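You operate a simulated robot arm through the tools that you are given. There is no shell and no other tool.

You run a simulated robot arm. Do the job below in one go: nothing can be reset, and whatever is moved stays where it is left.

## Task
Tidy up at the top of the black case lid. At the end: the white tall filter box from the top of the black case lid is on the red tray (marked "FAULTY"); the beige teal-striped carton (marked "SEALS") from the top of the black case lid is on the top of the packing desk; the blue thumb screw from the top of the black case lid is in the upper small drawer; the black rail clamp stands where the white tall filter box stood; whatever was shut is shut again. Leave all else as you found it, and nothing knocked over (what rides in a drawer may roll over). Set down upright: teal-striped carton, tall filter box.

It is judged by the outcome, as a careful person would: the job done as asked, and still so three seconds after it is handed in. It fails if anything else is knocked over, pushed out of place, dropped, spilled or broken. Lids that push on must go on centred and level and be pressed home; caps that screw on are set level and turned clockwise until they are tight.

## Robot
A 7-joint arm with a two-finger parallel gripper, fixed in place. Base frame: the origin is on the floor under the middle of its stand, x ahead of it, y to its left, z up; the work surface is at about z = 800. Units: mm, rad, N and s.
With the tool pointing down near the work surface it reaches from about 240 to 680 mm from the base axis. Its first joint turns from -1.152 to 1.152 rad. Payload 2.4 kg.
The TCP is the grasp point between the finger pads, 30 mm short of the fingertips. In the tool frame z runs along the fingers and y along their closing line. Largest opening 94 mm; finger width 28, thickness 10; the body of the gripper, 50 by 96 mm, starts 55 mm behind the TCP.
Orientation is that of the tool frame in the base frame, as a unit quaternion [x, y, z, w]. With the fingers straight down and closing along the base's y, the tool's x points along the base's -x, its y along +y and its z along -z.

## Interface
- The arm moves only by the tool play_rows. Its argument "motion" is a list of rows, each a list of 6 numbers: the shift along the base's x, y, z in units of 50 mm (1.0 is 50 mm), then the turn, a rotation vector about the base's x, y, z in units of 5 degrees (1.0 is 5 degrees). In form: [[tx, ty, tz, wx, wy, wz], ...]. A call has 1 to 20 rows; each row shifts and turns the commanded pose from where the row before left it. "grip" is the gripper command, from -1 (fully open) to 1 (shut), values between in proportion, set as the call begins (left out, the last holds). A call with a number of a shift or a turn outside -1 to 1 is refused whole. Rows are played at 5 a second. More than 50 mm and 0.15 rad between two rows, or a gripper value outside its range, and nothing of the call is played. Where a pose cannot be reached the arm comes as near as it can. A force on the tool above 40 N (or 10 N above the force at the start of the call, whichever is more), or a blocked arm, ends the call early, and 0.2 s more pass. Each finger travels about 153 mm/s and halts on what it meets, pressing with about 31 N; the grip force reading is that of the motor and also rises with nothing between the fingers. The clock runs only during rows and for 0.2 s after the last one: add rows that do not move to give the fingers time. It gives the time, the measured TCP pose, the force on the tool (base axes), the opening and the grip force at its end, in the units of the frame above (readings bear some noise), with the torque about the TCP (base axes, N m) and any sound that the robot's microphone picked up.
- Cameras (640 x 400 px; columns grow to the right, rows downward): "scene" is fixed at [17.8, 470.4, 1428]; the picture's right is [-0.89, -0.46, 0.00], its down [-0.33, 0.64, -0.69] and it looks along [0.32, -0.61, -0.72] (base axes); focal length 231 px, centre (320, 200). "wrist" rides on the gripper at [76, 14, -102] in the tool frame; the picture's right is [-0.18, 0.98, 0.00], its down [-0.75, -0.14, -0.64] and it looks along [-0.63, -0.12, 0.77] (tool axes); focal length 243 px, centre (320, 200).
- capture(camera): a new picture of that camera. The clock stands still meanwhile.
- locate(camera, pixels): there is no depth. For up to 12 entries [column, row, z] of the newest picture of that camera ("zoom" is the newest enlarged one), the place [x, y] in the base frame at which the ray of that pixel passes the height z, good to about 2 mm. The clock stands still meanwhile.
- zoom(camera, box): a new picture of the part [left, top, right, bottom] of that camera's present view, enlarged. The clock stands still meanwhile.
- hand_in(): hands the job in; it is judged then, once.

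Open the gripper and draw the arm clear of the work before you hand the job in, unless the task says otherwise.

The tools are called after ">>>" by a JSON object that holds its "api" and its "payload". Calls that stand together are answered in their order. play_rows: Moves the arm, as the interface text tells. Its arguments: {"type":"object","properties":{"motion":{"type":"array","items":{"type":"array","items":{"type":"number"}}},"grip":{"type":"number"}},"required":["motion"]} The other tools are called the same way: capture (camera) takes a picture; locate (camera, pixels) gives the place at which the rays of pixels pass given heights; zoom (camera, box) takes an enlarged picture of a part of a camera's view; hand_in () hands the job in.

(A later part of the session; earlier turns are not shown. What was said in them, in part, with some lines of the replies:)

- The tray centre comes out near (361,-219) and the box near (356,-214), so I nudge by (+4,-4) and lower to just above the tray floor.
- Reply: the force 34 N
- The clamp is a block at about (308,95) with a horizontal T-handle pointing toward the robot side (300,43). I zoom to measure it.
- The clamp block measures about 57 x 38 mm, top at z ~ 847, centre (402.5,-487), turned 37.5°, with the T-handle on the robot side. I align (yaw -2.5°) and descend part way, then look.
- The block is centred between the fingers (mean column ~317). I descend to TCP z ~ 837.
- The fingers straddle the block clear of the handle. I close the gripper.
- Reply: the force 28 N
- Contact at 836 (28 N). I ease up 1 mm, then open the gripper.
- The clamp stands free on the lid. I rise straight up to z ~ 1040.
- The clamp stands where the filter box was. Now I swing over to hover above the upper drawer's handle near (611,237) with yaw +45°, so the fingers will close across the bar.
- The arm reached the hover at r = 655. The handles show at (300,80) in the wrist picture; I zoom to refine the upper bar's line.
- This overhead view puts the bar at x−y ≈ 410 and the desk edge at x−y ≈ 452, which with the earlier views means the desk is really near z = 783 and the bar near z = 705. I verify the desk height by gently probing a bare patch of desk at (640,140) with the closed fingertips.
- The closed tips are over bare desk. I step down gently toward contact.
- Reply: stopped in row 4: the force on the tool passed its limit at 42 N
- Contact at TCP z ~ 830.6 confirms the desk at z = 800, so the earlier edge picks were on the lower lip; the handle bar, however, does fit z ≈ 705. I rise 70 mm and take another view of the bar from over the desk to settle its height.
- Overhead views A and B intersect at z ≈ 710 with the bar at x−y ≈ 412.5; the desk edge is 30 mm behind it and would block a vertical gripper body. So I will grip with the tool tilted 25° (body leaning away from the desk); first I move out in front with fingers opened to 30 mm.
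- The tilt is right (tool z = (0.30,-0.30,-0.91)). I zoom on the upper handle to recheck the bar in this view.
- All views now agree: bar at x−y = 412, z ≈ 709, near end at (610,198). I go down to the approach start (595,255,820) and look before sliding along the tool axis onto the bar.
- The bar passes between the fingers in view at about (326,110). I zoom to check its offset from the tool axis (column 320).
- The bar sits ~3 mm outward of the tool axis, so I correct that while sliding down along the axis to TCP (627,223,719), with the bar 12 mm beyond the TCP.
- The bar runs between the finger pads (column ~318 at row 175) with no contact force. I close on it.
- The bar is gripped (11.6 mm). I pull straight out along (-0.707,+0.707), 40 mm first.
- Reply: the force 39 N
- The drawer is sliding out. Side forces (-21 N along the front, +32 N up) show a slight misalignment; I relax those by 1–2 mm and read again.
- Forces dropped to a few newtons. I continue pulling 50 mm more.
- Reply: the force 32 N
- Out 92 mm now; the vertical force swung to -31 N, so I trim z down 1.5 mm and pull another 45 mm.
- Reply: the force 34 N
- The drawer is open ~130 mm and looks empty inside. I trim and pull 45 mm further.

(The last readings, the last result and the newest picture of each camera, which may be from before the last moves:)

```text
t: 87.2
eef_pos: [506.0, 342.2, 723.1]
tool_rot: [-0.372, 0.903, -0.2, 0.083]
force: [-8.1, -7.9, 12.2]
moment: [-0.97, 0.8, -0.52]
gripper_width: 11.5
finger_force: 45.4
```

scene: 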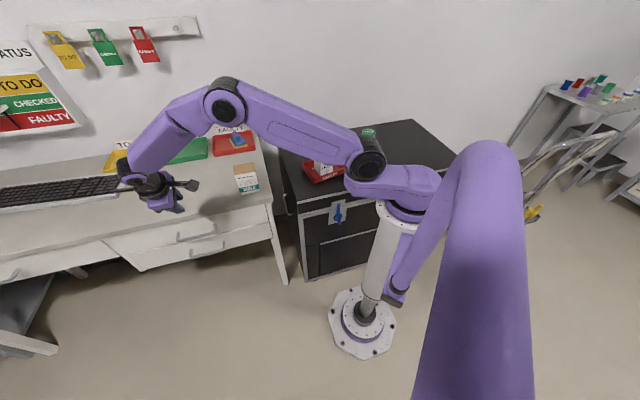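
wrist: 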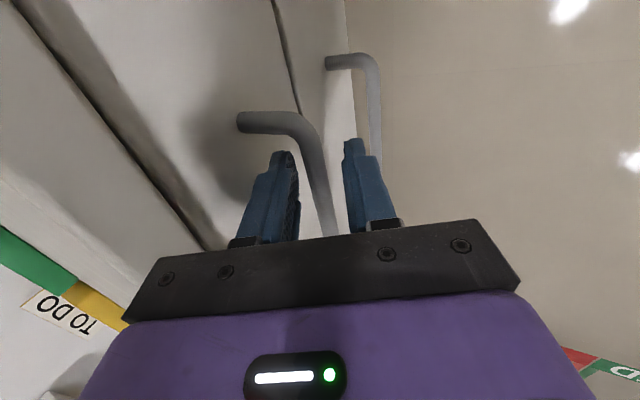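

The drawer is out about 168 mm, enough. I open the fingers to 30 mm and let go of the bar.

>>> {"api": "play_rows", "payload": {"motion": [[0, 0, 0, 0, 0, 0], [0, 0, 0, 0, 0, 0], [0, 0, 0, 0, 0, 0]], "grip": 0.362}}

>>> {"api": "capture", "payload": {"camera": "wrist"}}

```text
t: 88.0
eef_pos: [505.0, 344.3, 721.7]
tool_rot: [-0.374, 0.902, -0.199, 0.082]
force: [-0.3, 0.1, -0.6]
moment: [0.01, 0.01, 0.02]
gripper_width: 30.0
finger_force: 0.2
```

```text
taken
```

wrist: 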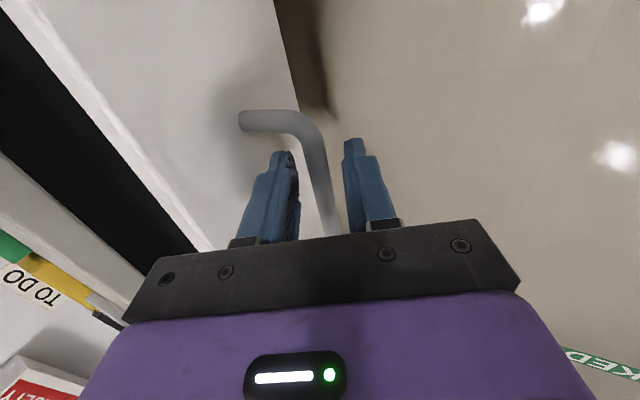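

The bar is free. I back out along the tool axis, then straight up, then untilt the tool.

>>> {"api": "play_rows", "payload": {"motion": [[-0.12, 0.12, 0.363, 0, 0, 0], [-0.18, 0.18, 0.544, 0, 0, 0], [-0.18, 0.18, 0.544, 0, 0, 0], [-0.18, 0.18, 0.544, 0, 0, 0], [0, 0, 0.7, 0, 0, 0], [0, 0, 0.8, 0, 0, 0], [0, 0, 0.8, 0.707, 0.707, 0], [0, 0, 0.6, 0.707, 0.707, 0], [0, 0, 0, 0.707, 0.707, 0], [0, 0, 0, 0.707, 0.707, 0], [0, 0, 0, 0.707, 0.707, 0], [0, 0, 0, 0, 0, 0]]}}

>>> {"api": "capture", "payload": {"camera": "wrist"}}

>>> {"api": "capture", "payload": {"camera": "scene"}}

```text
t: 90.6
eef_pos: [474.5, 376.5, 966.8]
tool_rot: [-0.383, 0.924, 0.001, 0.0]
force: [0.1, 0.0, -0.2]
moment: [0.01, 0.03, 0.01]
gripper_width: 29.9
finger_force: 0.0
```

```text
taken
```

wrist: 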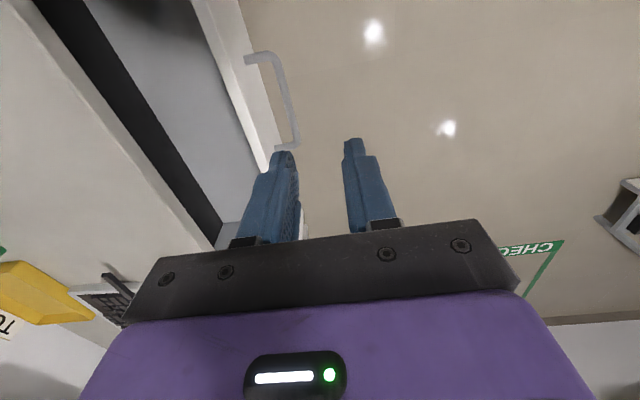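

```text
taken
```

scene: 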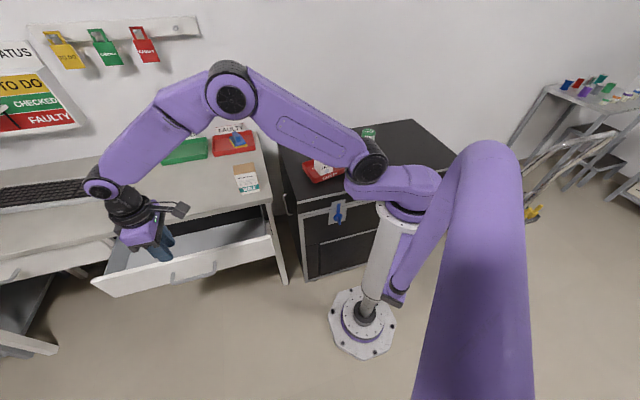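

The drawer stands open and the arm is clear. Now I swing back over the lid to hover near the thumb screw at about (450,-340).

>>> {"api": "play_rows", "payload": {"motion": [[-0.0245, -0.7165, 0.033, 0, 0, -0.852], [-0.0245, -0.7165, 0.033, 0, 0, -0.852], [-0.0245, -0.7165, 0.033, 0, 0, -0.852], [-0.0245, -0.7165, 0.033, 0, 0, -0.852], [-0.0245, -0.7165, 0.033, 0, 0, -0.852], [-0.0245, -0.7165, 0.033, 0, 0, -0.852], [-0.0245, -0.7165, 0.033, 0, 0, -0.852], [-0.0245, -0.7165, 0.033, 0, 0, -0.852], [-0.0245, -0.7165, 0.033, 0, 0, -0.852], [-0.0245, -0.7165, 0.033, 0, 0, -0.852], [-0.0245, -0.7165, 0.033, 0, 0, -0.852], [-0.0245, -0.7165, 0.033, 0, 0, -0.852], [-0.0245, -0.7165, 0.033, 0, 0, -0.852], [-0.0245, -0.7165, 0.033, 0, 0, -0.852], [-0.0245, -0.7165, 0.033, 0, 0, -0.852], [-0.0245, -0.7165, 0.033, 0, 0, -0.852], [-0.0245, -0.7165, 0.033, 0, 0, -0.852], [-0.0245, -0.7165, 0.033, 0, 0, -0.852], [-0.0245, -0.7165, 0.033, 0, 0, -0.852], [-0.0245, -0.7165, 0.033, 0, 0, -0.852]], "grip": -1}}

>>> {"api": "capture", "payload": {"camera": "wrist"}}

>>> {"api": "capture", "payload": {"camera": "scene"}}

```text
t: 94.8
eef_pos: [444.8, -337.7, 1000.3]
tool_rot: [0.345, 0.938, 0.0, 0.0]
force: [-0.1, -0.6, 0.3]
moment: [0.0, -0.04, -0.01]
gripper_width: 94.2
finger_force: 0.0
```

```text
taken
```

wrist: 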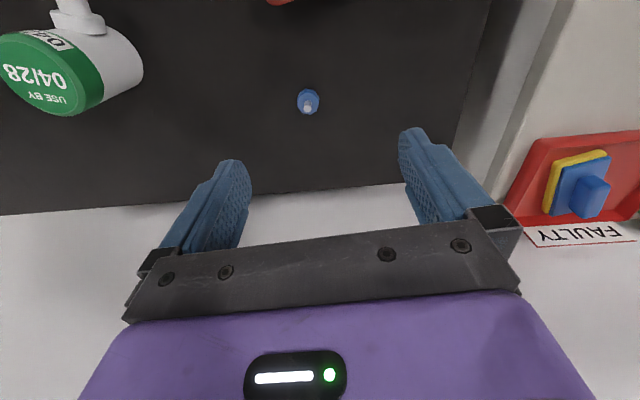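

```text
taken
```

scene: 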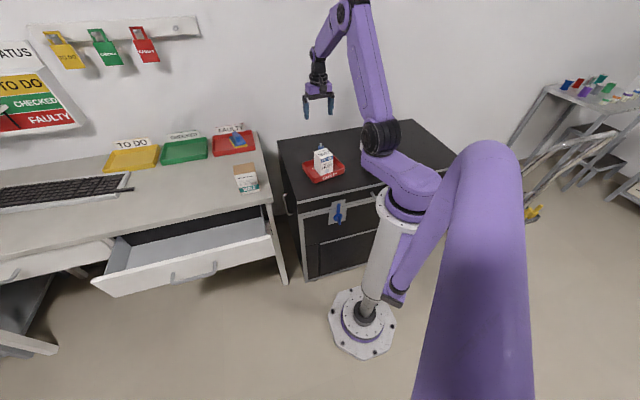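

The screw shows at (308,101), with its stud pointing up. I zoom in to locate it.

>>> {"api": "zoom", "payload": {"camera": "wrist", "box": [278, 75, 338, 125]}}

>>> {"api": "locate", "payload": {"camera": "wrist", "pixels": [[308, 101, 800], [308, 101, 810], [308, 92, 800], [308, 107, 825], [297, 100, 808], [320, 100, 808]]}}

>>> {"api": "zoom", "payload": {"camera": "scene", "box": [300, 130, 350, 170]}}

```text
8.00 times, centred on (308, 100) of wrist
```

zoom: 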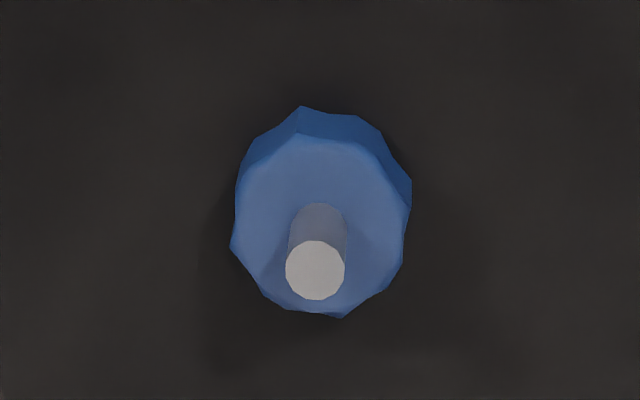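

```text
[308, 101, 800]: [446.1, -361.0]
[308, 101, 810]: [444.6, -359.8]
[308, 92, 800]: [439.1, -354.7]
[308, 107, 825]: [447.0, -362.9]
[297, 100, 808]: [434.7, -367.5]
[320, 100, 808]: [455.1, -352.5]
```

```text
10.00 times, centred on (325, 150) of scene
```

zoom: 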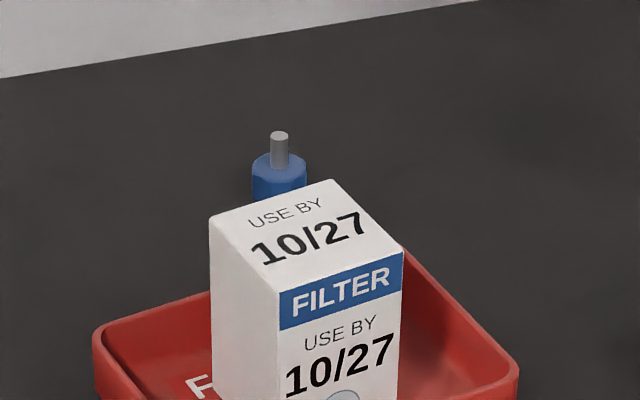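

The knob (about 25 mm across) is centred near (446,-361), stud up. I move above it and descend part way to re-measure.

>>> {"api": "play_rows", "payload": {"motion": [[0.024, -0.466, 0, 0, 0, 0], [0, 0, -0.5, 0, 0, 0], [0, 0, -0.7, 0, 0, 0], [0, 0, -0.7, 0, 0, 0], [0, 0, -0.5, 0, 0, 0], [0, 0, -0.2, 0, 0, 0], [0, 0, 0, 0, 0, 0]]}}

>>> {"api": "capture", "payload": {"camera": "wrist"}}

>>> {"api": "zoom", "payload": {"camera": "wrist", "box": [270, 90, 370, 190]}}

```text
t: 96.4
eef_pos: [451.7, -363.4, 869.2]
tool_rot: [0.344, 0.939, 0.0, 0.0]
force: [-0.8, 0.2, -0.1]
moment: [-0.01, 0.03, -0.02]
gripper_width: 94.1
finger_force: 0.2
```

```text
taken
```

wrist: 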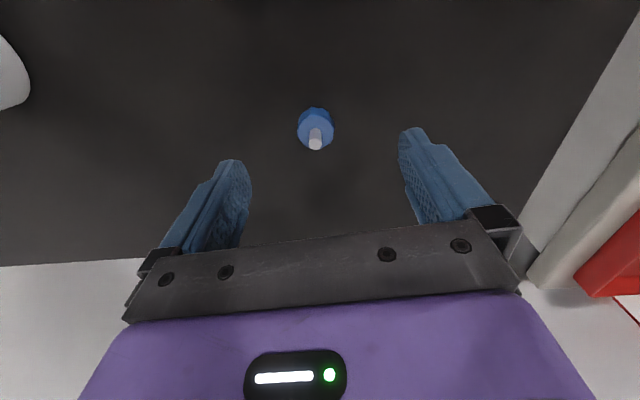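

```text
4.00 times, centred on (320, 140) of wrist
```

zoom: 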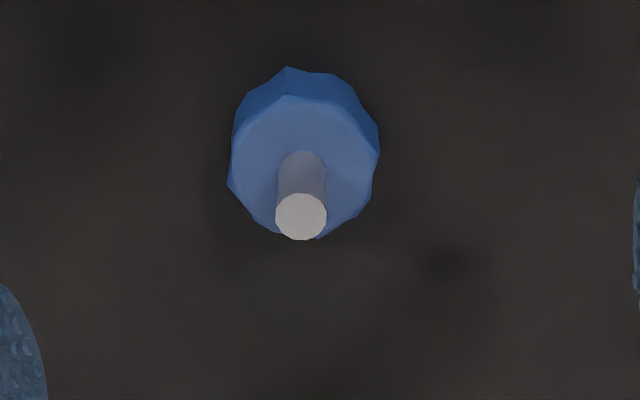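

>>> {"api": "locate", "payload": {"camera": "zoom", "pixels": [[303, 165, 812], [303, 165, 815], [229, 180, 812], [379, 155, 812], [300, 216, 828], [300, 70, 800]]}}

```text
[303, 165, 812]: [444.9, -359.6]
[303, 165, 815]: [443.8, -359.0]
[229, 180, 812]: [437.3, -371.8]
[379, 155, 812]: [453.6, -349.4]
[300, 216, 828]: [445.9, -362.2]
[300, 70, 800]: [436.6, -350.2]
```

The knob centre is at about (444.8,-360.8) while the TCP is at (451.6,-363.4). I correct by (-6.8,+2.4), then descend to TCP z = 834 so that the tips end ~3 mm above the lid.

>>> {"api": "play_rows", "payload": {"motion": [[-0.136, 0.048, 0, 0, 0, 0], [0, 0, 0, 0, 0, 0], [0, 0, -0.2, 0, 0, 0], [0, 0, -0.25, 0, 0, 0], [0, 0, -0.18, 0, 0, 0], [0, 0, -0.06, 0, 0, 0], [0, 0, 0, 0, 0, 0]]}}

>>> {"api": "capture", "payload": {"camera": "wrist"}}

```text
t: 98.0
eef_pos: [441.9, -361.1, 834.8]
tool_rot: [0.343, 0.939, 0.0, 0.0]
force: [-0.7, -0.4, 0.3]
moment: [0.03, 0.02, -0.01]
gripper_width: 94.0
finger_force: 0.1
```

```text
taken
```

wrist: 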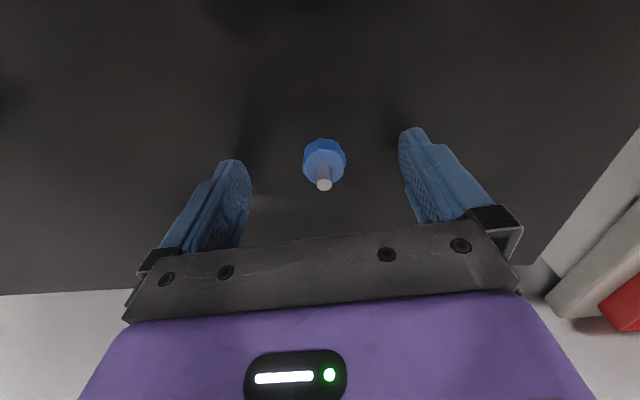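

The knob's top is at (323.5,163), nearly centred; I trim 2 mm along the closing line and close the gripper.

>>> {"api": "play_rows", "payload": {"motion": [[0.024, 0.03, 0, 0, 0, 0], [0, 0, 0, 0, 0, 0]]}}

>>> {"api": "play_rows", "payload": {"motion": [[0, 0, 0, 0, 0, 0], [0, 0, 0, 0, 0, 0], [0, 0, 0, 0, 0, 0], [0, 0, 0, 0, 0, 0]], "grip": 1}}

>>> {"api": "capture", "payload": {"camera": "wrist"}}

```text
t: 98.6
eef_pos: [443.2, -358.3, 836.5]
tool_rot: [0.344, 0.939, 0.0, 0.0]
force: [-0.1, -0.5, 0.6]
moment: [0.01, -0.01, -0.01]
gripper_width: 93.9
finger_force: 0.1
```

```text
t: 99.6
eef_pos: [442.4, -358.5, 835.1]
tool_rot: [0.344, 0.939, 0.001, 0.0]
force: [0.4, 0.4, 0.4]
moment: [0.01, 0.02, -0.02]
gripper_width: 21.3
finger_force: 30.5
```

```text
taken
```

wrist: 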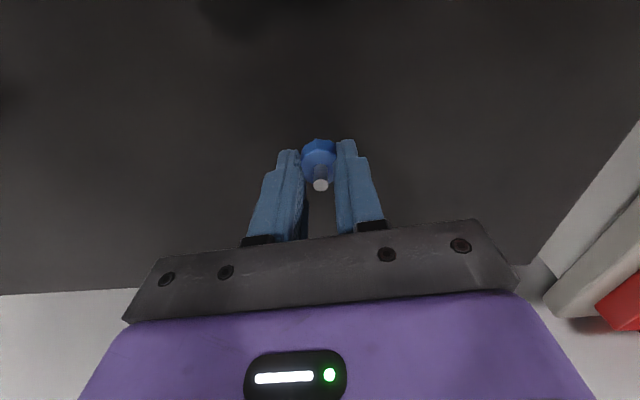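

The knob is gripped at 21.3 mm. I lift slowly and check that it is held.

>>> {"api": "play_rows", "payload": {"motion": [[0, 0, 0.1, 0, 0, 0], [0, 0, 0.2, 0, 0, 0], [0, 0, 0.4, 0, 0, 0], [0, 0, 0.5, 0, 0, 0], [0, 0, 0, 0, 0, 0]]}}

>>> {"api": "zoom", "payload": {"camera": "wrist", "box": [220, 100, 420, 260]}}

```text
t: 100.8
eef_pos: [442.4, -358.1, 895.7]
tool_rot: [0.344, 0.939, 0.0, -0.001]
force: [0.7, 0.1, 0.0]
moment: [-0.01, -0.01, -0.01]
gripper_width: 21.4
finger_force: 31.3
```

```text
2.50 times, centred on (320, 180) of wrist
```

zoom: 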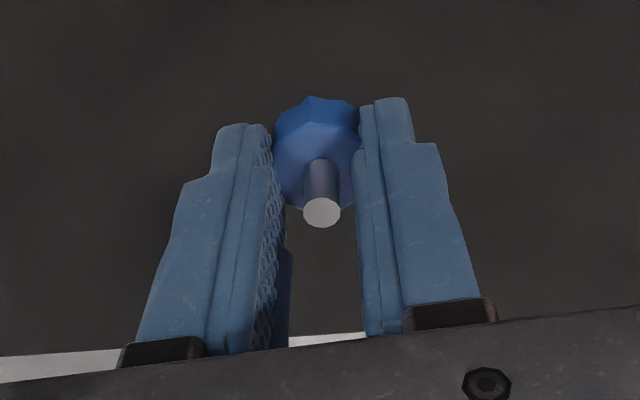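

The screw is held firmly. I rise to z ~ 985 and carry it to above the open drawer near (575,225), turning to yaw +45°.

>>> {"api": "play_rows", "payload": {"motion": [[0, 0, 0.5, 0, 0, 0], [0, 0, 0.7, 0, 0, 0], [0.07, 0.32, 0.3, 0, 0, 0.94], [0.148, 0.648, 0.3, 0, 0, 0.94], [0.148, 0.648, 0, 0, 0, 0.94], [0.148, 0.648, 0, 0, 0, 0.94], [0.148, 0.648, 0, 0, 0, 0.94], [0.148, 0.648, 0, 0, 0, 0.94], [0.148, 0.648, 0, 0, 0, 0.94], [0.148, 0.648, 0, 0, 0, 0.94], [0.148, 0.648, 0, 0, 0, 0.94], [0.148, 0.648, 0, 0, 0, 0.94], [0.148, 0.648, 0, 0, 0, 0.94], [0.148, 0.648, 0, 0, 0, 0.94], [0.148, 0.648, 0, 0, 0, 0.94], [0.148, 0.648, 0, 0, 0, 0.94], [0.148, 0.648, 0, 0, 0, 0.94], [0.148, 0.648, 0, 0, 0, 0.94], [0.148, 0.648, 0, 0, 0, 0.94], [0.148, 0.648, 0, 0, 0, 0.1]]}}

>>> {"api": "capture", "payload": {"camera": "wrist"}}

>>> {"api": "capture", "payload": {"camera": "scene"}}

```text
t: 105.0
eef_pos: [571.3, 207.3, 985.4]
tool_rot: [-0.343, 0.939, -0.001, 0.0]
force: [0.3, 1.0, -0.6]
moment: [0.01, 0.04, -0.02]
gripper_width: 21.2
finger_force: 30.6
```

```text
taken
```

wrist: 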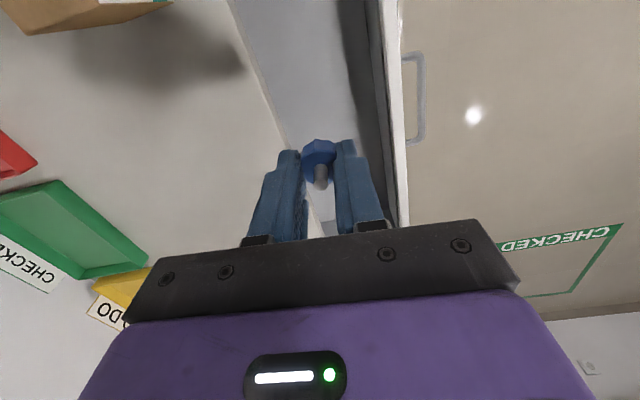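

```text
taken
```

scene: 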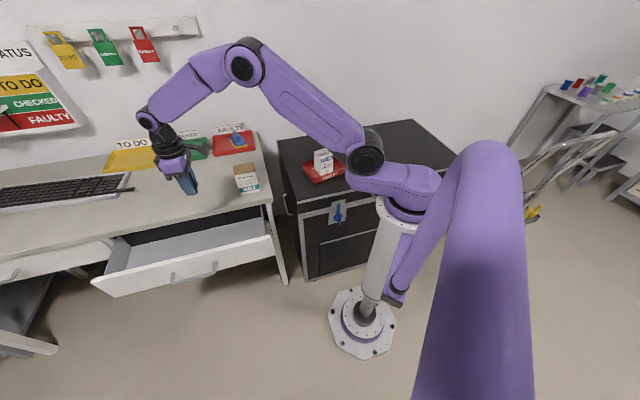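

The screw hangs over the open drawer. I zoom to see the drawer's inner edges below.

>>> {"api": "zoom", "payload": {"camera": "wrist", "box": [200, 0, 440, 250]}}

>>> {"api": "zoom", "payload": {"camera": "scene", "box": [80, 190, 300, 310]}}

```text
1.60 times, centred on (320, 125) of wrist
```

zoom: 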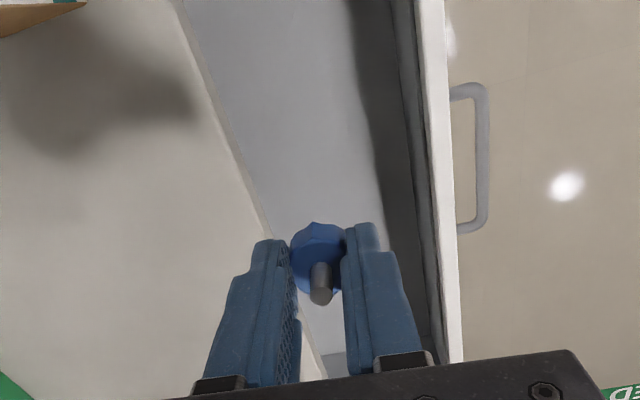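

```text
2.91 times, centred on (190, 250) of scene
```

zoom: 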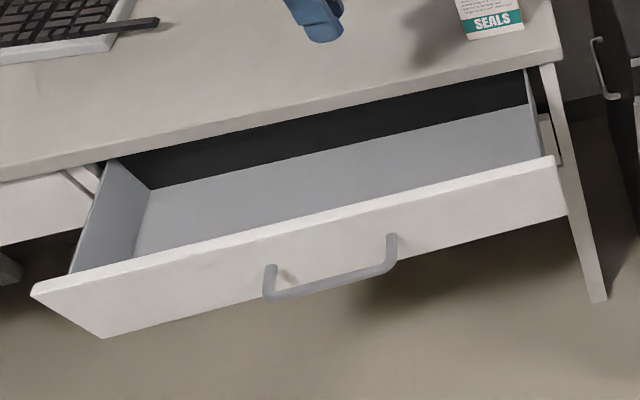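

>>> {"api": "locate", "payload": {"camera": "wrist", "pixels": [[380, 62, 765], [400, 62, 765], [254, 62, 800], [390, 150, 765], [404, 150, 765], [345, 30, 660], [376, 62, 700]]}}

>>> {"api": "locate", "payload": {"camera": "zoom", "pixels": [[40, 285, 765], [555, 160, 765], [75, 270, 765], [150, 190, 660], [530, 105, 660], [133, 255, 660], [545, 165, 765], [105, 335, 650], [567, 215, 650]]}}

```text
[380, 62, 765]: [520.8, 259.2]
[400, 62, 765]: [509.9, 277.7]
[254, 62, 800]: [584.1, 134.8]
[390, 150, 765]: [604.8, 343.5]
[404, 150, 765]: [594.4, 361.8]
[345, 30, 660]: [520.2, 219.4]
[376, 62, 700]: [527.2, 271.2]
```

```text
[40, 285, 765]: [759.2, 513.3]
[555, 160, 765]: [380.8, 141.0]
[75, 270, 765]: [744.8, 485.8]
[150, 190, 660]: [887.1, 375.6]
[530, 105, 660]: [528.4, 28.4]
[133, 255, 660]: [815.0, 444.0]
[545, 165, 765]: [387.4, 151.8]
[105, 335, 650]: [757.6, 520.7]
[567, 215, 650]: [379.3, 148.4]
```

The drawer front's inner edge is at x−y ≈ 261 and the desk edge at 455, so x−y = 355 at (577.5,222.5) leaves ~20 mm on both sides of the gripper body. I align there (yaw +5°) and lower to TCP z ~ 770 first.

>>> {"api": "play_rows", "payload": {"motion": [[0.116, 0.276, 0, 0, 0, 0.98], [0, 0, 0, 0, 0, 0], [0, 0, -0.6, 0, 0, 0], [0, 0, -0.7, 0, 0, 0], [0, 0, -0.7, 0, 0, 0], [0, 0, -0.7, 0, 0, 0], [0, 0, -0.7, 0, 0, 0], [0, 0, -0.5, 0, 0, 0], [0, 0, -0.4, 0, 0, 0], [0, 0, 0, 0, 0, 0]]}}

>>> {"api": "capture", "payload": {"camera": "wrist"}}

>>> {"api": "zoom", "payload": {"camera": "scene", "box": [80, 160, 300, 310]}}

```text
t: 107.2
eef_pos: [580.6, 221.8, 772.1]
tool_rot: [-0.383, 0.924, 0.0, 0.0]
force: [0.4, 0.8, 0.5]
moment: [0.05, 0.01, 0.0]
gripper_width: 21.2
finger_force: 31.1
```

```text
taken
```

wrist: 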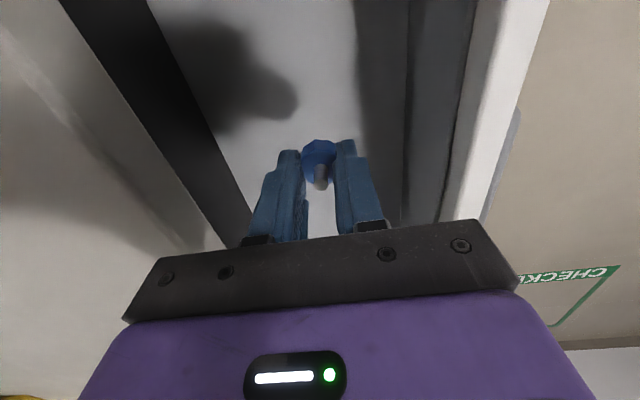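

```text
2.67 times, centred on (190, 235) of scene
```

zoom: 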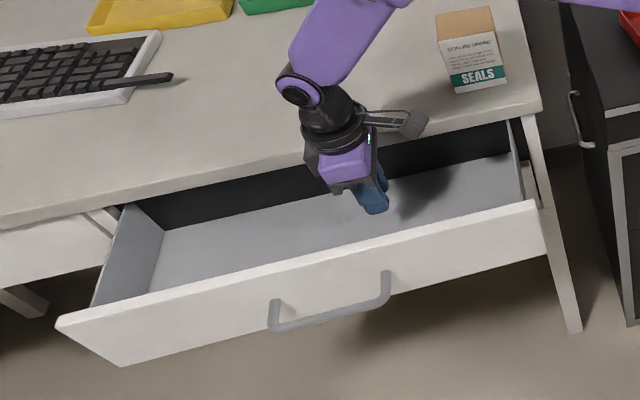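

The fingers are inside the drawer opening, clear on both sides. I lower 55 mm, then step gently.

>>> {"api": "play_rows", "payload": {"motion": [[-0.04, 0.04, -0.2, 0, 0, 0], [0, 0, -0.3, 0, 0, 0], [0, 0, -0.3, 0, 0, 0], [0, 0, -0.2, 0, 0, 0], [0, 0, -0.1, 0, 0, 0], [0, 0, 0, 0, 0, 0]]}}

>>> {"api": "capture", "payload": {"camera": "wrist"}}

>>> {"api": "zoom", "payload": {"camera": "scene", "box": [80, 160, 300, 310]}}

```text
t: 108.6
eef_pos: [575.9, 224.5, 717.1]
tool_rot: [-0.383, 0.924, 0.0, 0.0]
force: [-0.3, -0.2, -0.4]
moment: [-0.02, 0.01, -0.01]
gripper_width: 21.1
finger_force: 31.4
```

```text
taken
```

wrist: 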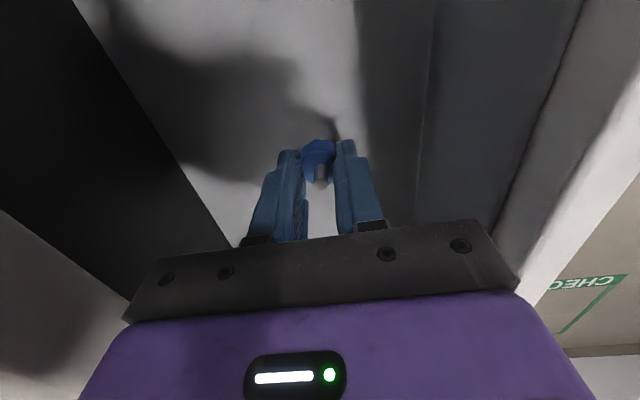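

```text
2.67 times, centred on (190, 235) of scene
```

zoom: 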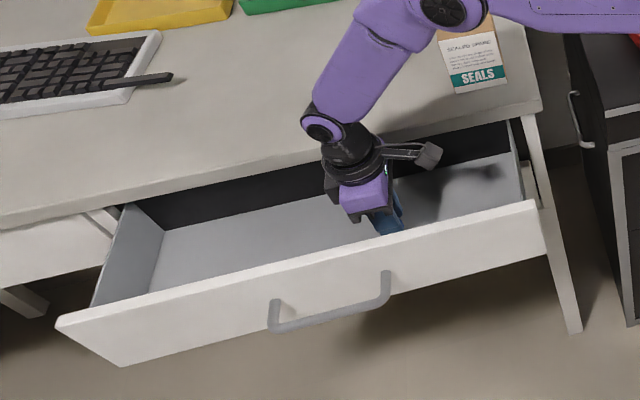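

The tip's shadow on the drawer floor is close now. I step down in 2 mm steps watching the force.

>>> {"api": "play_rows", "payload": {"motion": [[0, 0, -0.05, 0, 0, 0], [0, 0, -0.05, 0, 0, 0], [0, 0, -0.05, 0, 0, 0], [0, 0, 0, 0, 0, 0]]}}

```text
t: 109.6
eef_pos: [578.3, 224.4, 707.9]
tool_rot: [-0.383, 0.924, 0.0, 0.0]
force: [-0.3, -0.1, 0.2]
moment: [0.0, -0.02, -0.01]
gripper_width: 21.2
finger_force: 31.4
```

>>> {"api": "play_rows", "payload": {"motion": [[0, 0, -0.05, 0, 0, 0], [0, 0, -0.05, 0, 0, 0], [0, 0, 0, 0, 0, 0]]}}

```text
t: 110.4
eef_pos: [579.3, 225.9, 703.2]
tool_rot: [-0.383, 0.924, 0.0, 0.002]
force: [-1.5, -0.6, 14.7]
moment: [0.1, 0.15, -0.05]
gripper_width: 21.4
finger_force: 31.2
```

Contact with the drawer floor (15 N). I open the fingers to about 45 mm to release the screw.

>>> {"api": "play_rows", "payload": {"motion": [[0, 0, 0, 0, 0, 0], [0, 0, 0, 0, 0, 0], [0, 0, 0, 0, 0, 0]], "grip": 0.04}}

>>> {"api": "capture", "payload": {"camera": "wrist"}}

```text
t: 111.2
eef_pos: [576.6, 223.7, 702.3]
tool_rot: [-0.384, 0.923, 0.0, 0.0]
force: [1.3, 0.5, -1.1]
moment: [0.02, -0.01, 0.0]
gripper_width: 44.9
finger_force: 0.2
```

```text
taken
```

wrist: 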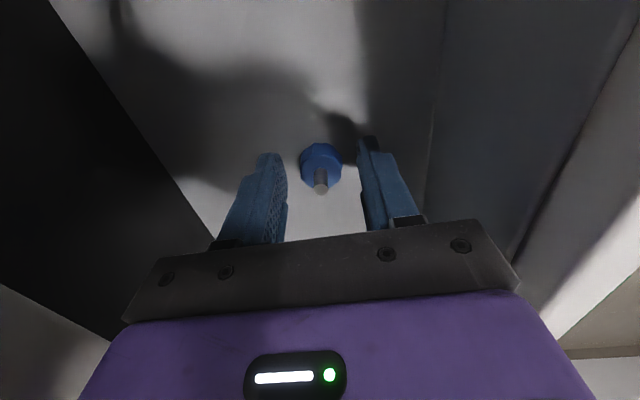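

The screw stands on the drawer floor between the open fingers at (320,165). I raise straight out of the drawer.

>>> {"api": "play_rows", "payload": {"motion": [[0, 0, 0.2, 0, 0, 0], [0, 0, 0.5, 0, 0, 0], [0, 0, 0.7, 0, 0, 0], [0, 0, 0.8, 0, 0, 0], [0, 0, 0.8, 0, 0, 0], [0, 0, 0.8, 0, 0, 0], [0, 0, 0.8, 0, 0, 0], [0, 0, 0.4, 0, 0, 0], [0, 0, 0, 0, 0, 0]]}}

>>> {"api": "capture", "payload": {"camera": "wrist"}}

>>> {"api": "zoom", "payload": {"camera": "scene", "box": [80, 160, 300, 310]}}

```text
t: 113.2
eef_pos: [578.0, 224.9, 953.0]
tool_rot: [-0.384, 0.924, 0.001, 0.0]
force: [0.0, -1.2, 0.0]
moment: [-0.02, 0.0, -0.01]
gripper_width: 45.0
finger_force: 0.1
```

```text
taken
```

wrist: 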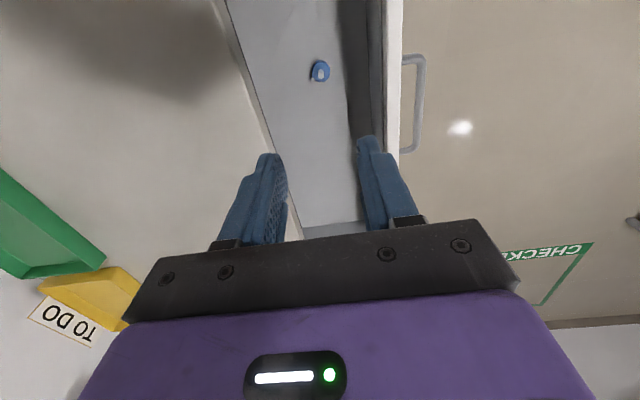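

```text
2.67 times, centred on (190, 235) of scene
```

zoom: 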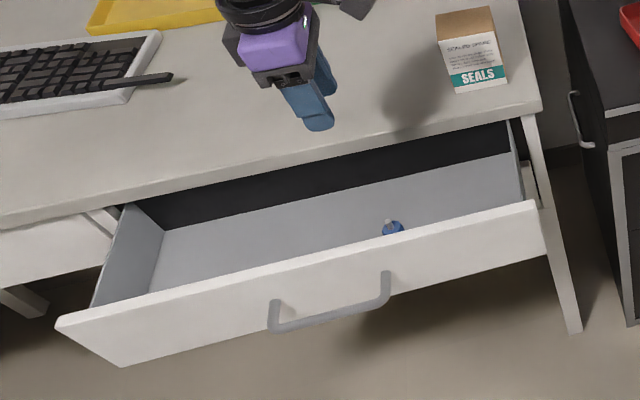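

The screw rests in the upper drawer. I close the gripper, move in front of the drawer to (475,285) and lower to TCP z ~ 757 beside the handle, so the closed tips can push the front shut.

>>> {"api": "play_rows", "payload": {"motion": [[-0.5, 0.3, 0, 0, 0, 0], [-0.56, 0.3, 0, 0, 0, 0], [-0.56, 0.3, 0, 0, 0, 0], [-0.44, 0.3, 0, 0, 0, 0], [0, 0, -0.5, 0, 0, 0], [0, 0, -0.7, 0, 0, 0], [0, 0, -0.7, 0, 0, 0], [0, 0, -0.7, 0, 0, 0], [0, 0, -0.7, 0, 0, 0], [0, 0, -0.6, 0, 0, 0], [0, 0, 0, 0, 0, 0]], "grip": 1}}

>>> {"api": "capture", "payload": {"camera": "wrist"}}

>>> {"api": "zoom", "payload": {"camera": "scene", "box": [80, 160, 300, 310]}}

```text
t: 115.6
eef_pos: [474.7, 281.1, 755.7]
tool_rot: [-0.383, 0.924, 0.0, 0.0]
force: [0.6, -0.1, -0.9]
moment: [-0.01, 0.02, 0.04]
gripper_width: 0.1
finger_force: 31.1
```

```text
taken
```

wrist: 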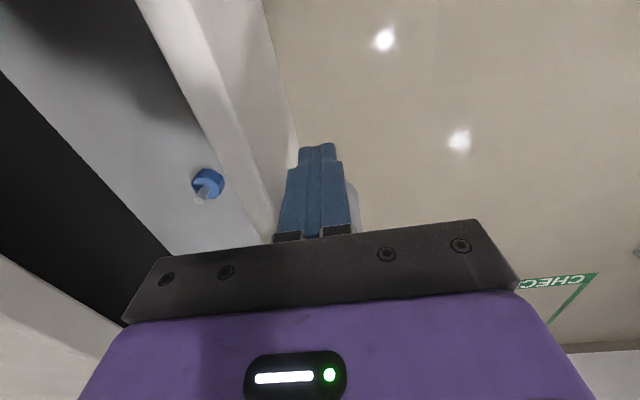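

```text
2.67 times, centred on (190, 235) of scene
```

zoom: 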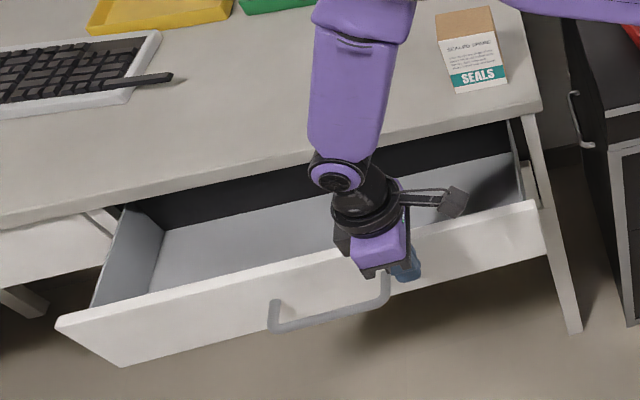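

The closed fingers stand in front of the drawer face, beside the handle. I push inward slowly along (0.707,-0.707).

>>> {"api": "play_rows", "payload": {"motion": [[0.08, -0.08, 0, 0, 0, 0], [0.08, -0.08, 0, 0, 0, 0], [0.08, -0.08, 0, 0, 0, 0], [0.1, -0.1, 0, 0, 0, 0], [0.12, -0.12, 0, 0, 0, 0], [0.12, -0.12, 0, 0, 0, 0], [0, 0, 0, 0, 0, 0]]}}

>>> {"api": "zoom", "payload": {"camera": "scene", "box": [80, 160, 300, 310]}}

```text
t: 117.2
eef_pos: [505.0, 255.9, 759.0]
tool_rot: [-0.384, 0.924, 0.0, 0.0]
force: [0.0, -0.1, -0.9]
moment: [-0.01, 0.03, 0.03]
gripper_width: 0.1
finger_force: 31.2
```

```text
2.67 times, centred on (190, 235) of scene
```

zoom: 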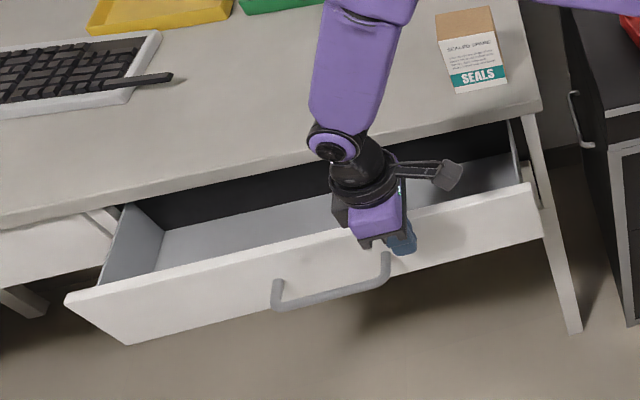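

The drawer moves in smoothly with low force. I push another 115 mm, then check.

>>> {"api": "play_rows", "payload": {"motion": [[0.14, -0.14, 0, 0, 0, 0], [0.14, -0.14, 0, 0, 0, 0], [0.14, -0.14, 0, 0, 0, 0], [0.14, -0.14, 0, 0, 0, 0], [0.14, -0.14, 0, 0, 0, 0], [0.14, -0.14, 0, 0, 0, 0], [0.14, -0.14, 0, 0, 0, 0], [0.14, -0.14, 0, 0, 0, 0], [0.14, -0.14, 0, 0, 0, 0], [0.14, -0.14, 0, 0, 0, 0], [0.14, -0.14, 0, 0, 0, 0], [0, 0, 0, 0, 0, 0]]}}

>>> {"api": "zoom", "payload": {"camera": "scene", "box": [80, 160, 300, 310]}}

>>> {"api": "capture", "payload": {"camera": "wrist"}}

```text
t: 119.8
eef_pos: [580.6, 178.1, 760.2]
tool_rot: [-0.382, 0.924, -0.001, 0.001]
force: [-0.1, 0.8, -0.5]
moment: [-0.01, 0.03, -0.02]
gripper_width: 0.2
finger_force: 31.3
```

```text
2.67 times, centred on (190, 235) of scene
```

zoom: 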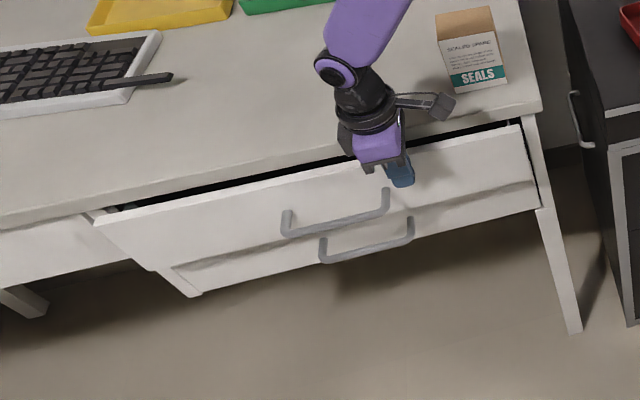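

```text
taken
```

wrist: 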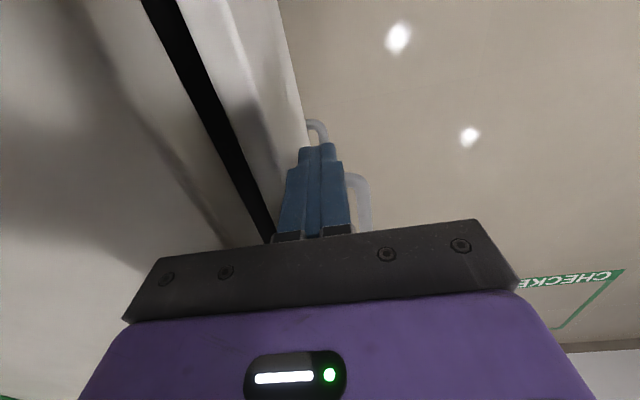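

About 35 mm remain; the gripper body clears the desk top. I push on in smaller steps.

>>> {"api": "play_rows", "payload": {"motion": [[0.085, -0.085, 0, 0, 0, 0], [0.085, -0.085, 0, 0, 0, 0], [0.085, -0.085, 0, 0, 0, 0], [0.085, -0.085, 0, 0, 0, 0], [0.05, -0.05, 0, 0, 0, 0], [0, 0, 0, 0, 0, 0]]}}

>>> {"api": "zoom", "payload": {"camera": "scene", "box": [100, 170, 300, 290]}}

```text
t: 121.2
eef_pos: [596.5, 163.9, 757.1]
tool_rot: [-0.386, 0.922, 0.001, -0.002]
force: [-25.5, 18.8, 10.6]
moment: [-1.0, -1.11, -0.54]
gripper_width: 0.3
finger_force: 31.0
```

```text
3.20 times, centred on (200, 230) of scene
```

zoom: 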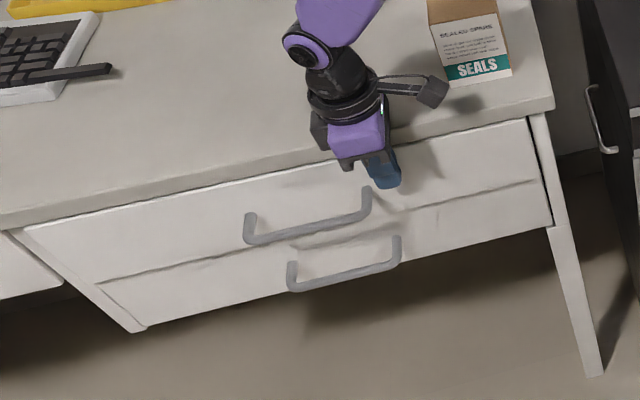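

Force rose to ~32 N against the push. I compare with the initial picture using the same zoom box to see whether the drawer is fully shut.

>>> {"api": "zoom", "payload": {"camera": "scene", "box": [100, 190, 300, 290]}}

>>> {"api": "capture", "payload": {"camera": "wrist"}}

```text
3.20 times, centred on (200, 240) of scene
```

zoom: 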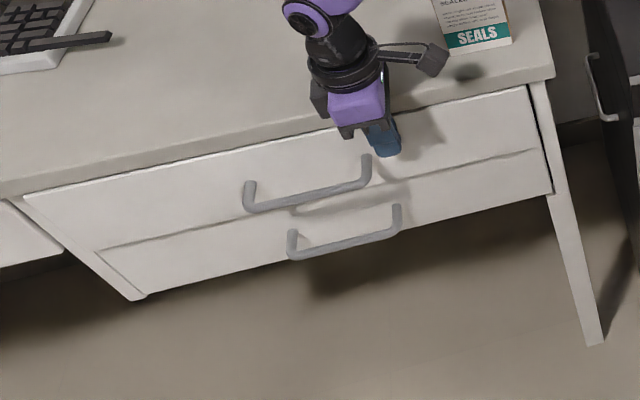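

```text
taken
```

wrist: 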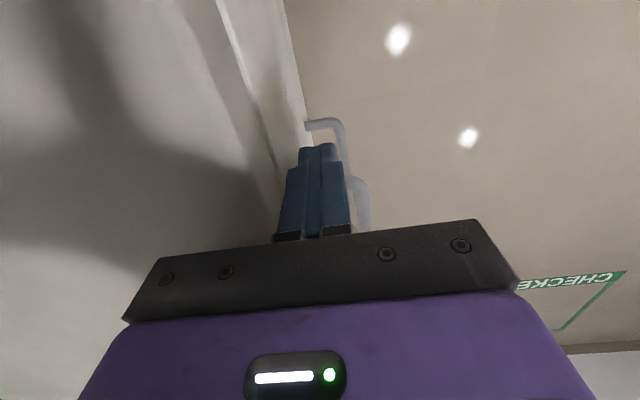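

The moments show the contact is ~47 mm above the TCP: the upper finger touches the desk edge while the drawer still stands ~8 mm out. I back off 25 mm, then tilt the tool 30° (tips inward) so only the tips reach under the desk edge.

>>> {"api": "play_rows", "payload": {"motion": [[-0.2, 0.2, 0, 0, 0, 0], [-0.25, 0.25, 0, 0, 0, 0], [0, 0, 0, 0, 0, 0]]}}

>>> {"api": "play_rows", "payload": {"motion": [[0, 0, 0, -0.707, -0.707, 0], [0, 0, 0, -0.707, -0.707, 0], [0, 0, 0, -0.707, -0.707, 0], [0, 0, 0, -0.707, -0.707, 0], [0, 0, 0, -0.707, -0.707, 0], [0, 0, 0, -0.707, -0.707, 0], [0, 0, 0, 0, 0, 0]]}}

>>> {"api": "capture", "payload": {"camera": "wrist"}}

>>> {"api": "zoom", "payload": {"camera": "scene", "box": [100, 190, 300, 290]}}

```text
t: 122.0
eef_pos: [579.5, 180.1, 756.5]
tool_rot: [-0.382, 0.924, 0.0, 0.001]
force: [-0.4, -0.8, 0.2]
moment: [-0.02, 0.01, 0.0]
gripper_width: 0.1
finger_force: 31.4
```

```text
t: 123.6
eef_pos: [576.6, 179.5, 757.8]
tool_rot: [-0.371, 0.892, -0.239, 0.099]
force: [-0.3, 0.6, -0.9]
moment: [0.03, 0.01, 0.01]
gripper_width: 0.0
finger_force: 31.3
```

```text
taken
```

wrist: 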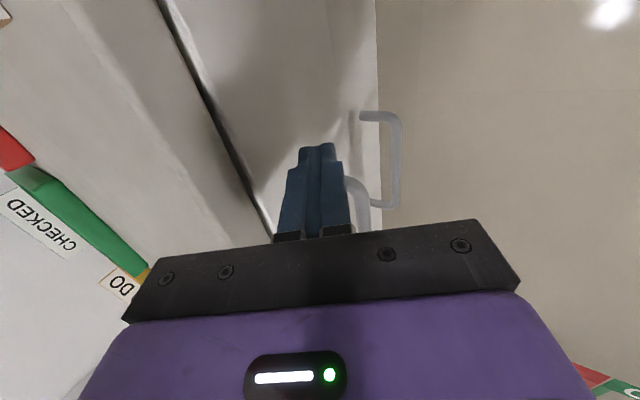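

```text
3.20 times, centred on (200, 240) of scene
```

zoom: 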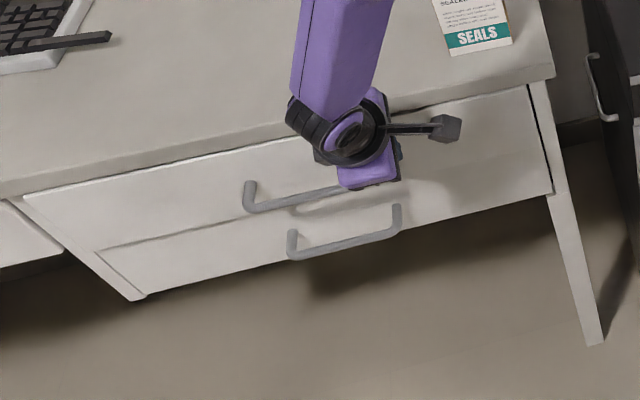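

The tool is tilted 30° and clear; a dark gap at the drawer's top edge confirms it is not fully shut. I lower 14 mm and push the tips inward in small steps.

>>> {"api": "play_rows", "payload": {"motion": [[0, 0, -0.15, 0, 0, 0], [0, 0, -0.13, 0, 0, 0], [0.07, -0.07, 0, 0, 0, 0], [0.07, -0.07, 0, 0, 0, 0], [0.07, -0.07, 0, 0, 0, 0], [0.03, -0.03, 0, 0, 0, 0], [0, 0, 0, 0, 0, 0]]}}

>>> {"api": "zoom", "payload": {"camera": "scene", "box": [100, 190, 300, 290]}}

```text
t: 125.2
eef_pos: [590.2, 169.1, 744.1]
tool_rot: [-0.37, 0.893, -0.238, 0.098]
force: [0.3, 0.4, 0.2]
moment: [0.02, 0.01, -0.03]
gripper_width: 0.1
finger_force: 31.1
```

```text
3.20 times, centred on (200, 240) of scene
```

zoom: 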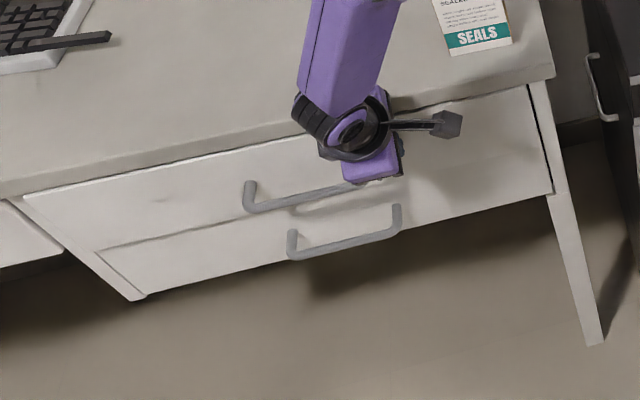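

No contact force yet at x−y = 421. I keep pushing in ~3 mm steps.

>>> {"api": "play_rows", "payload": {"motion": [[0.04, -0.04, 0, 0, 0, 0], [0.04, -0.04, 0, 0, 0, 0], [0.04, -0.04, 0, 0, 0, 0], [0, 0, 0, 0, 0, 0]]}}

>>> {"api": "zoom", "payload": {"camera": "scene", "box": [100, 190, 300, 290]}}

```text
t: 126.2
eef_pos: [596.2, 162.1, 745.2]
tool_rot: [-0.37, 0.892, -0.239, 0.097]
force: [0.5, -0.1, -0.7]
moment: [0.03, 0.0, -0.01]
gripper_width: 0.0
finger_force: 30.4
```

```text
3.20 times, centred on (200, 240) of scene
```

zoom: 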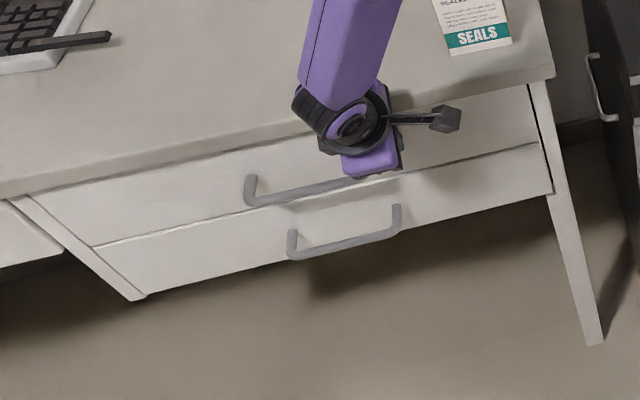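

The handle and seam now match the initial picture. I push a little more to feel the stop.

>>> {"api": "play_rows", "payload": {"motion": [[0.03, -0.03, 0, 0, 0, 0], [0.03, -0.03, 0, 0, 0, 0], [0, 0, 0, 0, 0, 0]]}}

>>> {"api": "zoom", "payload": {"camera": "scene", "box": [100, 190, 300, 290]}}

```text
t: 127.0
eef_pos: [597.2, 161.6, 744.1]
tool_rot: [-0.372, 0.892, -0.238, 0.097]
force: [-18.9, 10.9, 7.4]
moment: [0.08, 0.29, -0.24]
gripper_width: 0.2
finger_force: 31.1
```

```text
3.20 times, centred on (200, 240) of scene
```

zoom: 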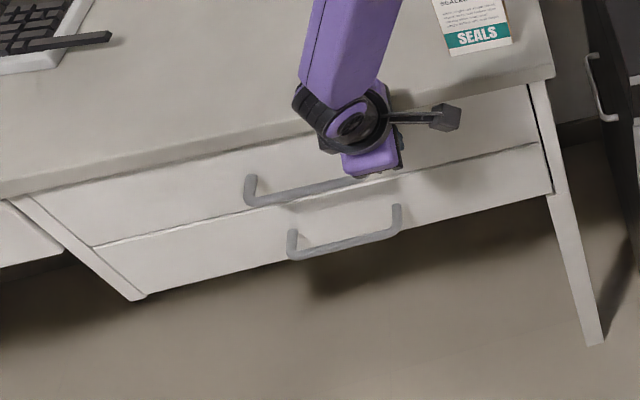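

The force rose (22 N, contact below the TCP) and the picture no longer changes: the drawer is home. I back straight out, rise and untilt.

>>> {"api": "play_rows", "payload": {"motion": [[-0.2, 0.2, 0, 0, 0, 0], [-0.4, 0.4, 0, 0, 0, 0], [-0.5, 0.5, 0, 0, 0, 0], [-0.3, 0.3, 0.5, 0, 0, 0], [0, 0, 0.8, 0, 0, 0], [0, 0, 0.8, 0.707, 0.707, 0], [0, 0, 0.8, 0.707, 0.707, 0], [0, 0, 0.8, 0.707, 0.707, 0], [0, 0, 0.8, 0.707, 0.707, 0], [0, 0, 0.5, 0.707, 0.707, 0], [0, 0, 0, 0.707, 0.707, 0], [0, 0, 0, 0, 0, 0]]}}

>>> {"api": "capture", "payload": {"camera": "scene"}}

>>> {"api": "zoom", "payload": {"camera": "scene", "box": [100, 190, 300, 290]}}

```text
t: 129.6
eef_pos: [527.2, 228.5, 994.3]
tool_rot: [-0.383, 0.924, 0.001, 0.0]
force: [0.5, 0.3, 0.4]
moment: [0.01, -0.01, 0.0]
gripper_width: 0.1
finger_force: 31.4
```

```text
taken
```

scene: 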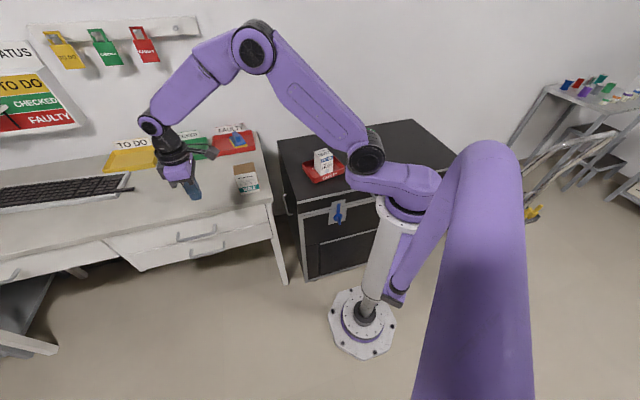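

```text
3.20 times, centred on (200, 240) of scene
```

zoom: 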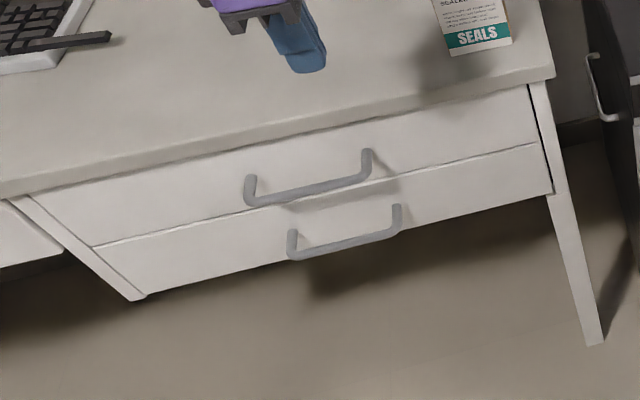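

The drawer matches the initial picture exactly. I open the gripper and move to a high overview pose to check the lid.

>>> {"api": "play_rows", "payload": {"motion": [[0, 0, 0.5, 0, 0, -1], [-0.25, -0.334, 0.16, 0, 0, -1], [-0.25, -0.334, 0.16, 0, 0, -1], [-0.25, -0.334, 0.16, 0, 0, -1], [-0.25, -0.334, 0.16, 0, 0, -1], [-0.25, -0.334, 0.16, 0, 0, -1], [-0.25, -0.334, 0.16, 0, 0, -1], [-0.25, -0.334, 0.16, 0, 0, -1], [-0.25, -0.334, 0.16, 0, 0, -1], [-0.25, -0.334, 0.16, 0, 0, -1], [-0.25, -0.334, 0.16, 0, 0, -1], [-0.25, -0.334, 0.16, 0, 0, -1], [-0.25, -0.334, 0.16, 0, 0, -1], [-0.25, -0.334, 0.16, 0, 0, -1], [-0.25, -0.334, 0.16, 0, 0, -1], [-0.25, -0.334, 0, 0, 0, -1], [-0.25, -0.334, 0, 0, 0, -1], [-0.25, -0.334, 0, 0, 0, -1], [-0.25, -0.334, 0, 0, 0, -1], [-0.25, -0.334, 0, 0, 0, -1]], "grip": -1}}

>>> {"api": "capture", "payload": {"camera": "wrist"}}

>>> {"api": "capture", "payload": {"camera": "scene"}}

```text
t: 133.8
eef_pos: [291.2, -87.9, 1131.4]
tool_rot: [0.461, 0.887, -0.001, 0.0]
force: [-0.3, 1.7, -0.2]
moment: [-0.03, -0.01, -0.01]
gripper_width: 93.8
finger_force: 0.0
```

```text
taken
```

wrist: 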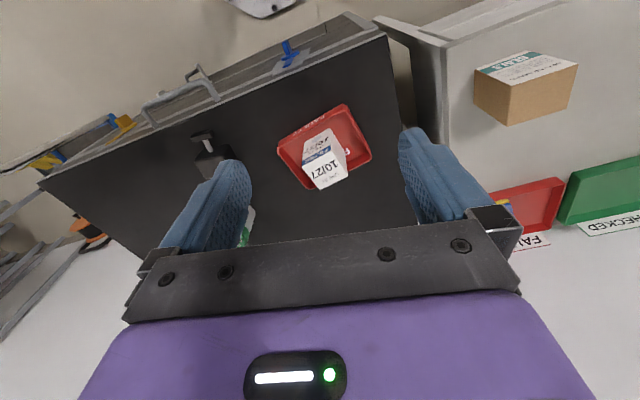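

```text
taken
```

scene: 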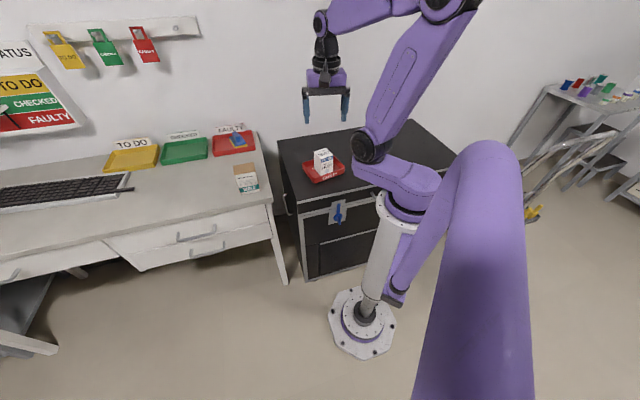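

Everything appears in place: filter box in the tray, carton on the desk, drawer shut. I take final zooms of the lid and the desk to be sure.

>>> {"api": "zoom", "payload": {"camera": "wrist", "box": [150, 80, 400, 250]}}

>>> {"api": "zoom", "payload": {"camera": "scene", "box": [200, 110, 400, 220]}}

```text
2.35 times, centred on (275, 165) of wrist
```

zoom: 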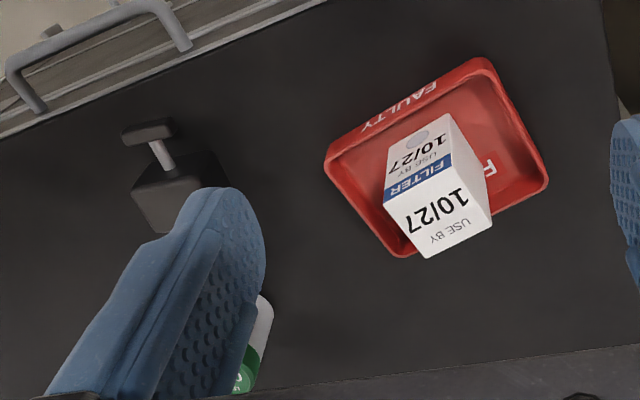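

```text
3.20 times, centred on (300, 165) of scene
```

zoom: 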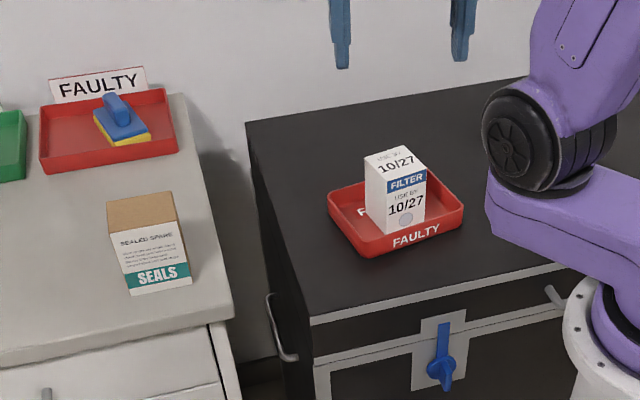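

All pieces are in place: the filter box stands in the FAULTY tray on the lid, the carton is upright on the desk, the clamp is on the filter box's old spot, and the drawer is shut with the screw in it. The gripper is open and clear of the work, so I hand in.

>>> {"api": "hand_in", "payload": {}}

```text
The job is handed in.
```

The tidy-up is finished and handed in. I don't have the judge's result. Final pictures from both cameras showed everything in place except the screw, which is out of sight in the shut drawer.

- **Filter box:** it stands upright in the red tray on the case lid, the one with "FAULTY" printed on it. Another red tray on the desk has a "FAULTY" card behind it, but it was out of the arm's reach.
- **SEALS carton:** it stands upright on the desk near the front right corner. I took this desk, the one with the drawers, to be the packing desk, as it was the only desk in reach.
- **Thumb screw:** it was standing on the floor of the upper drawer before I closed it.
- **Rail clamp:** it stands upright where the filter box stood, within a few millimetres.
- **Drawer:** it is pushed home against its stop and looks the same as in the first picture.

While I was closing the drawer, the upper part of the fingers pressed on the desk edge with about 32 N. I backed off, tilted the tool and finished the push. Nothing in the later pictures had shifted.

The gripper is open and the arm is clear of the work.
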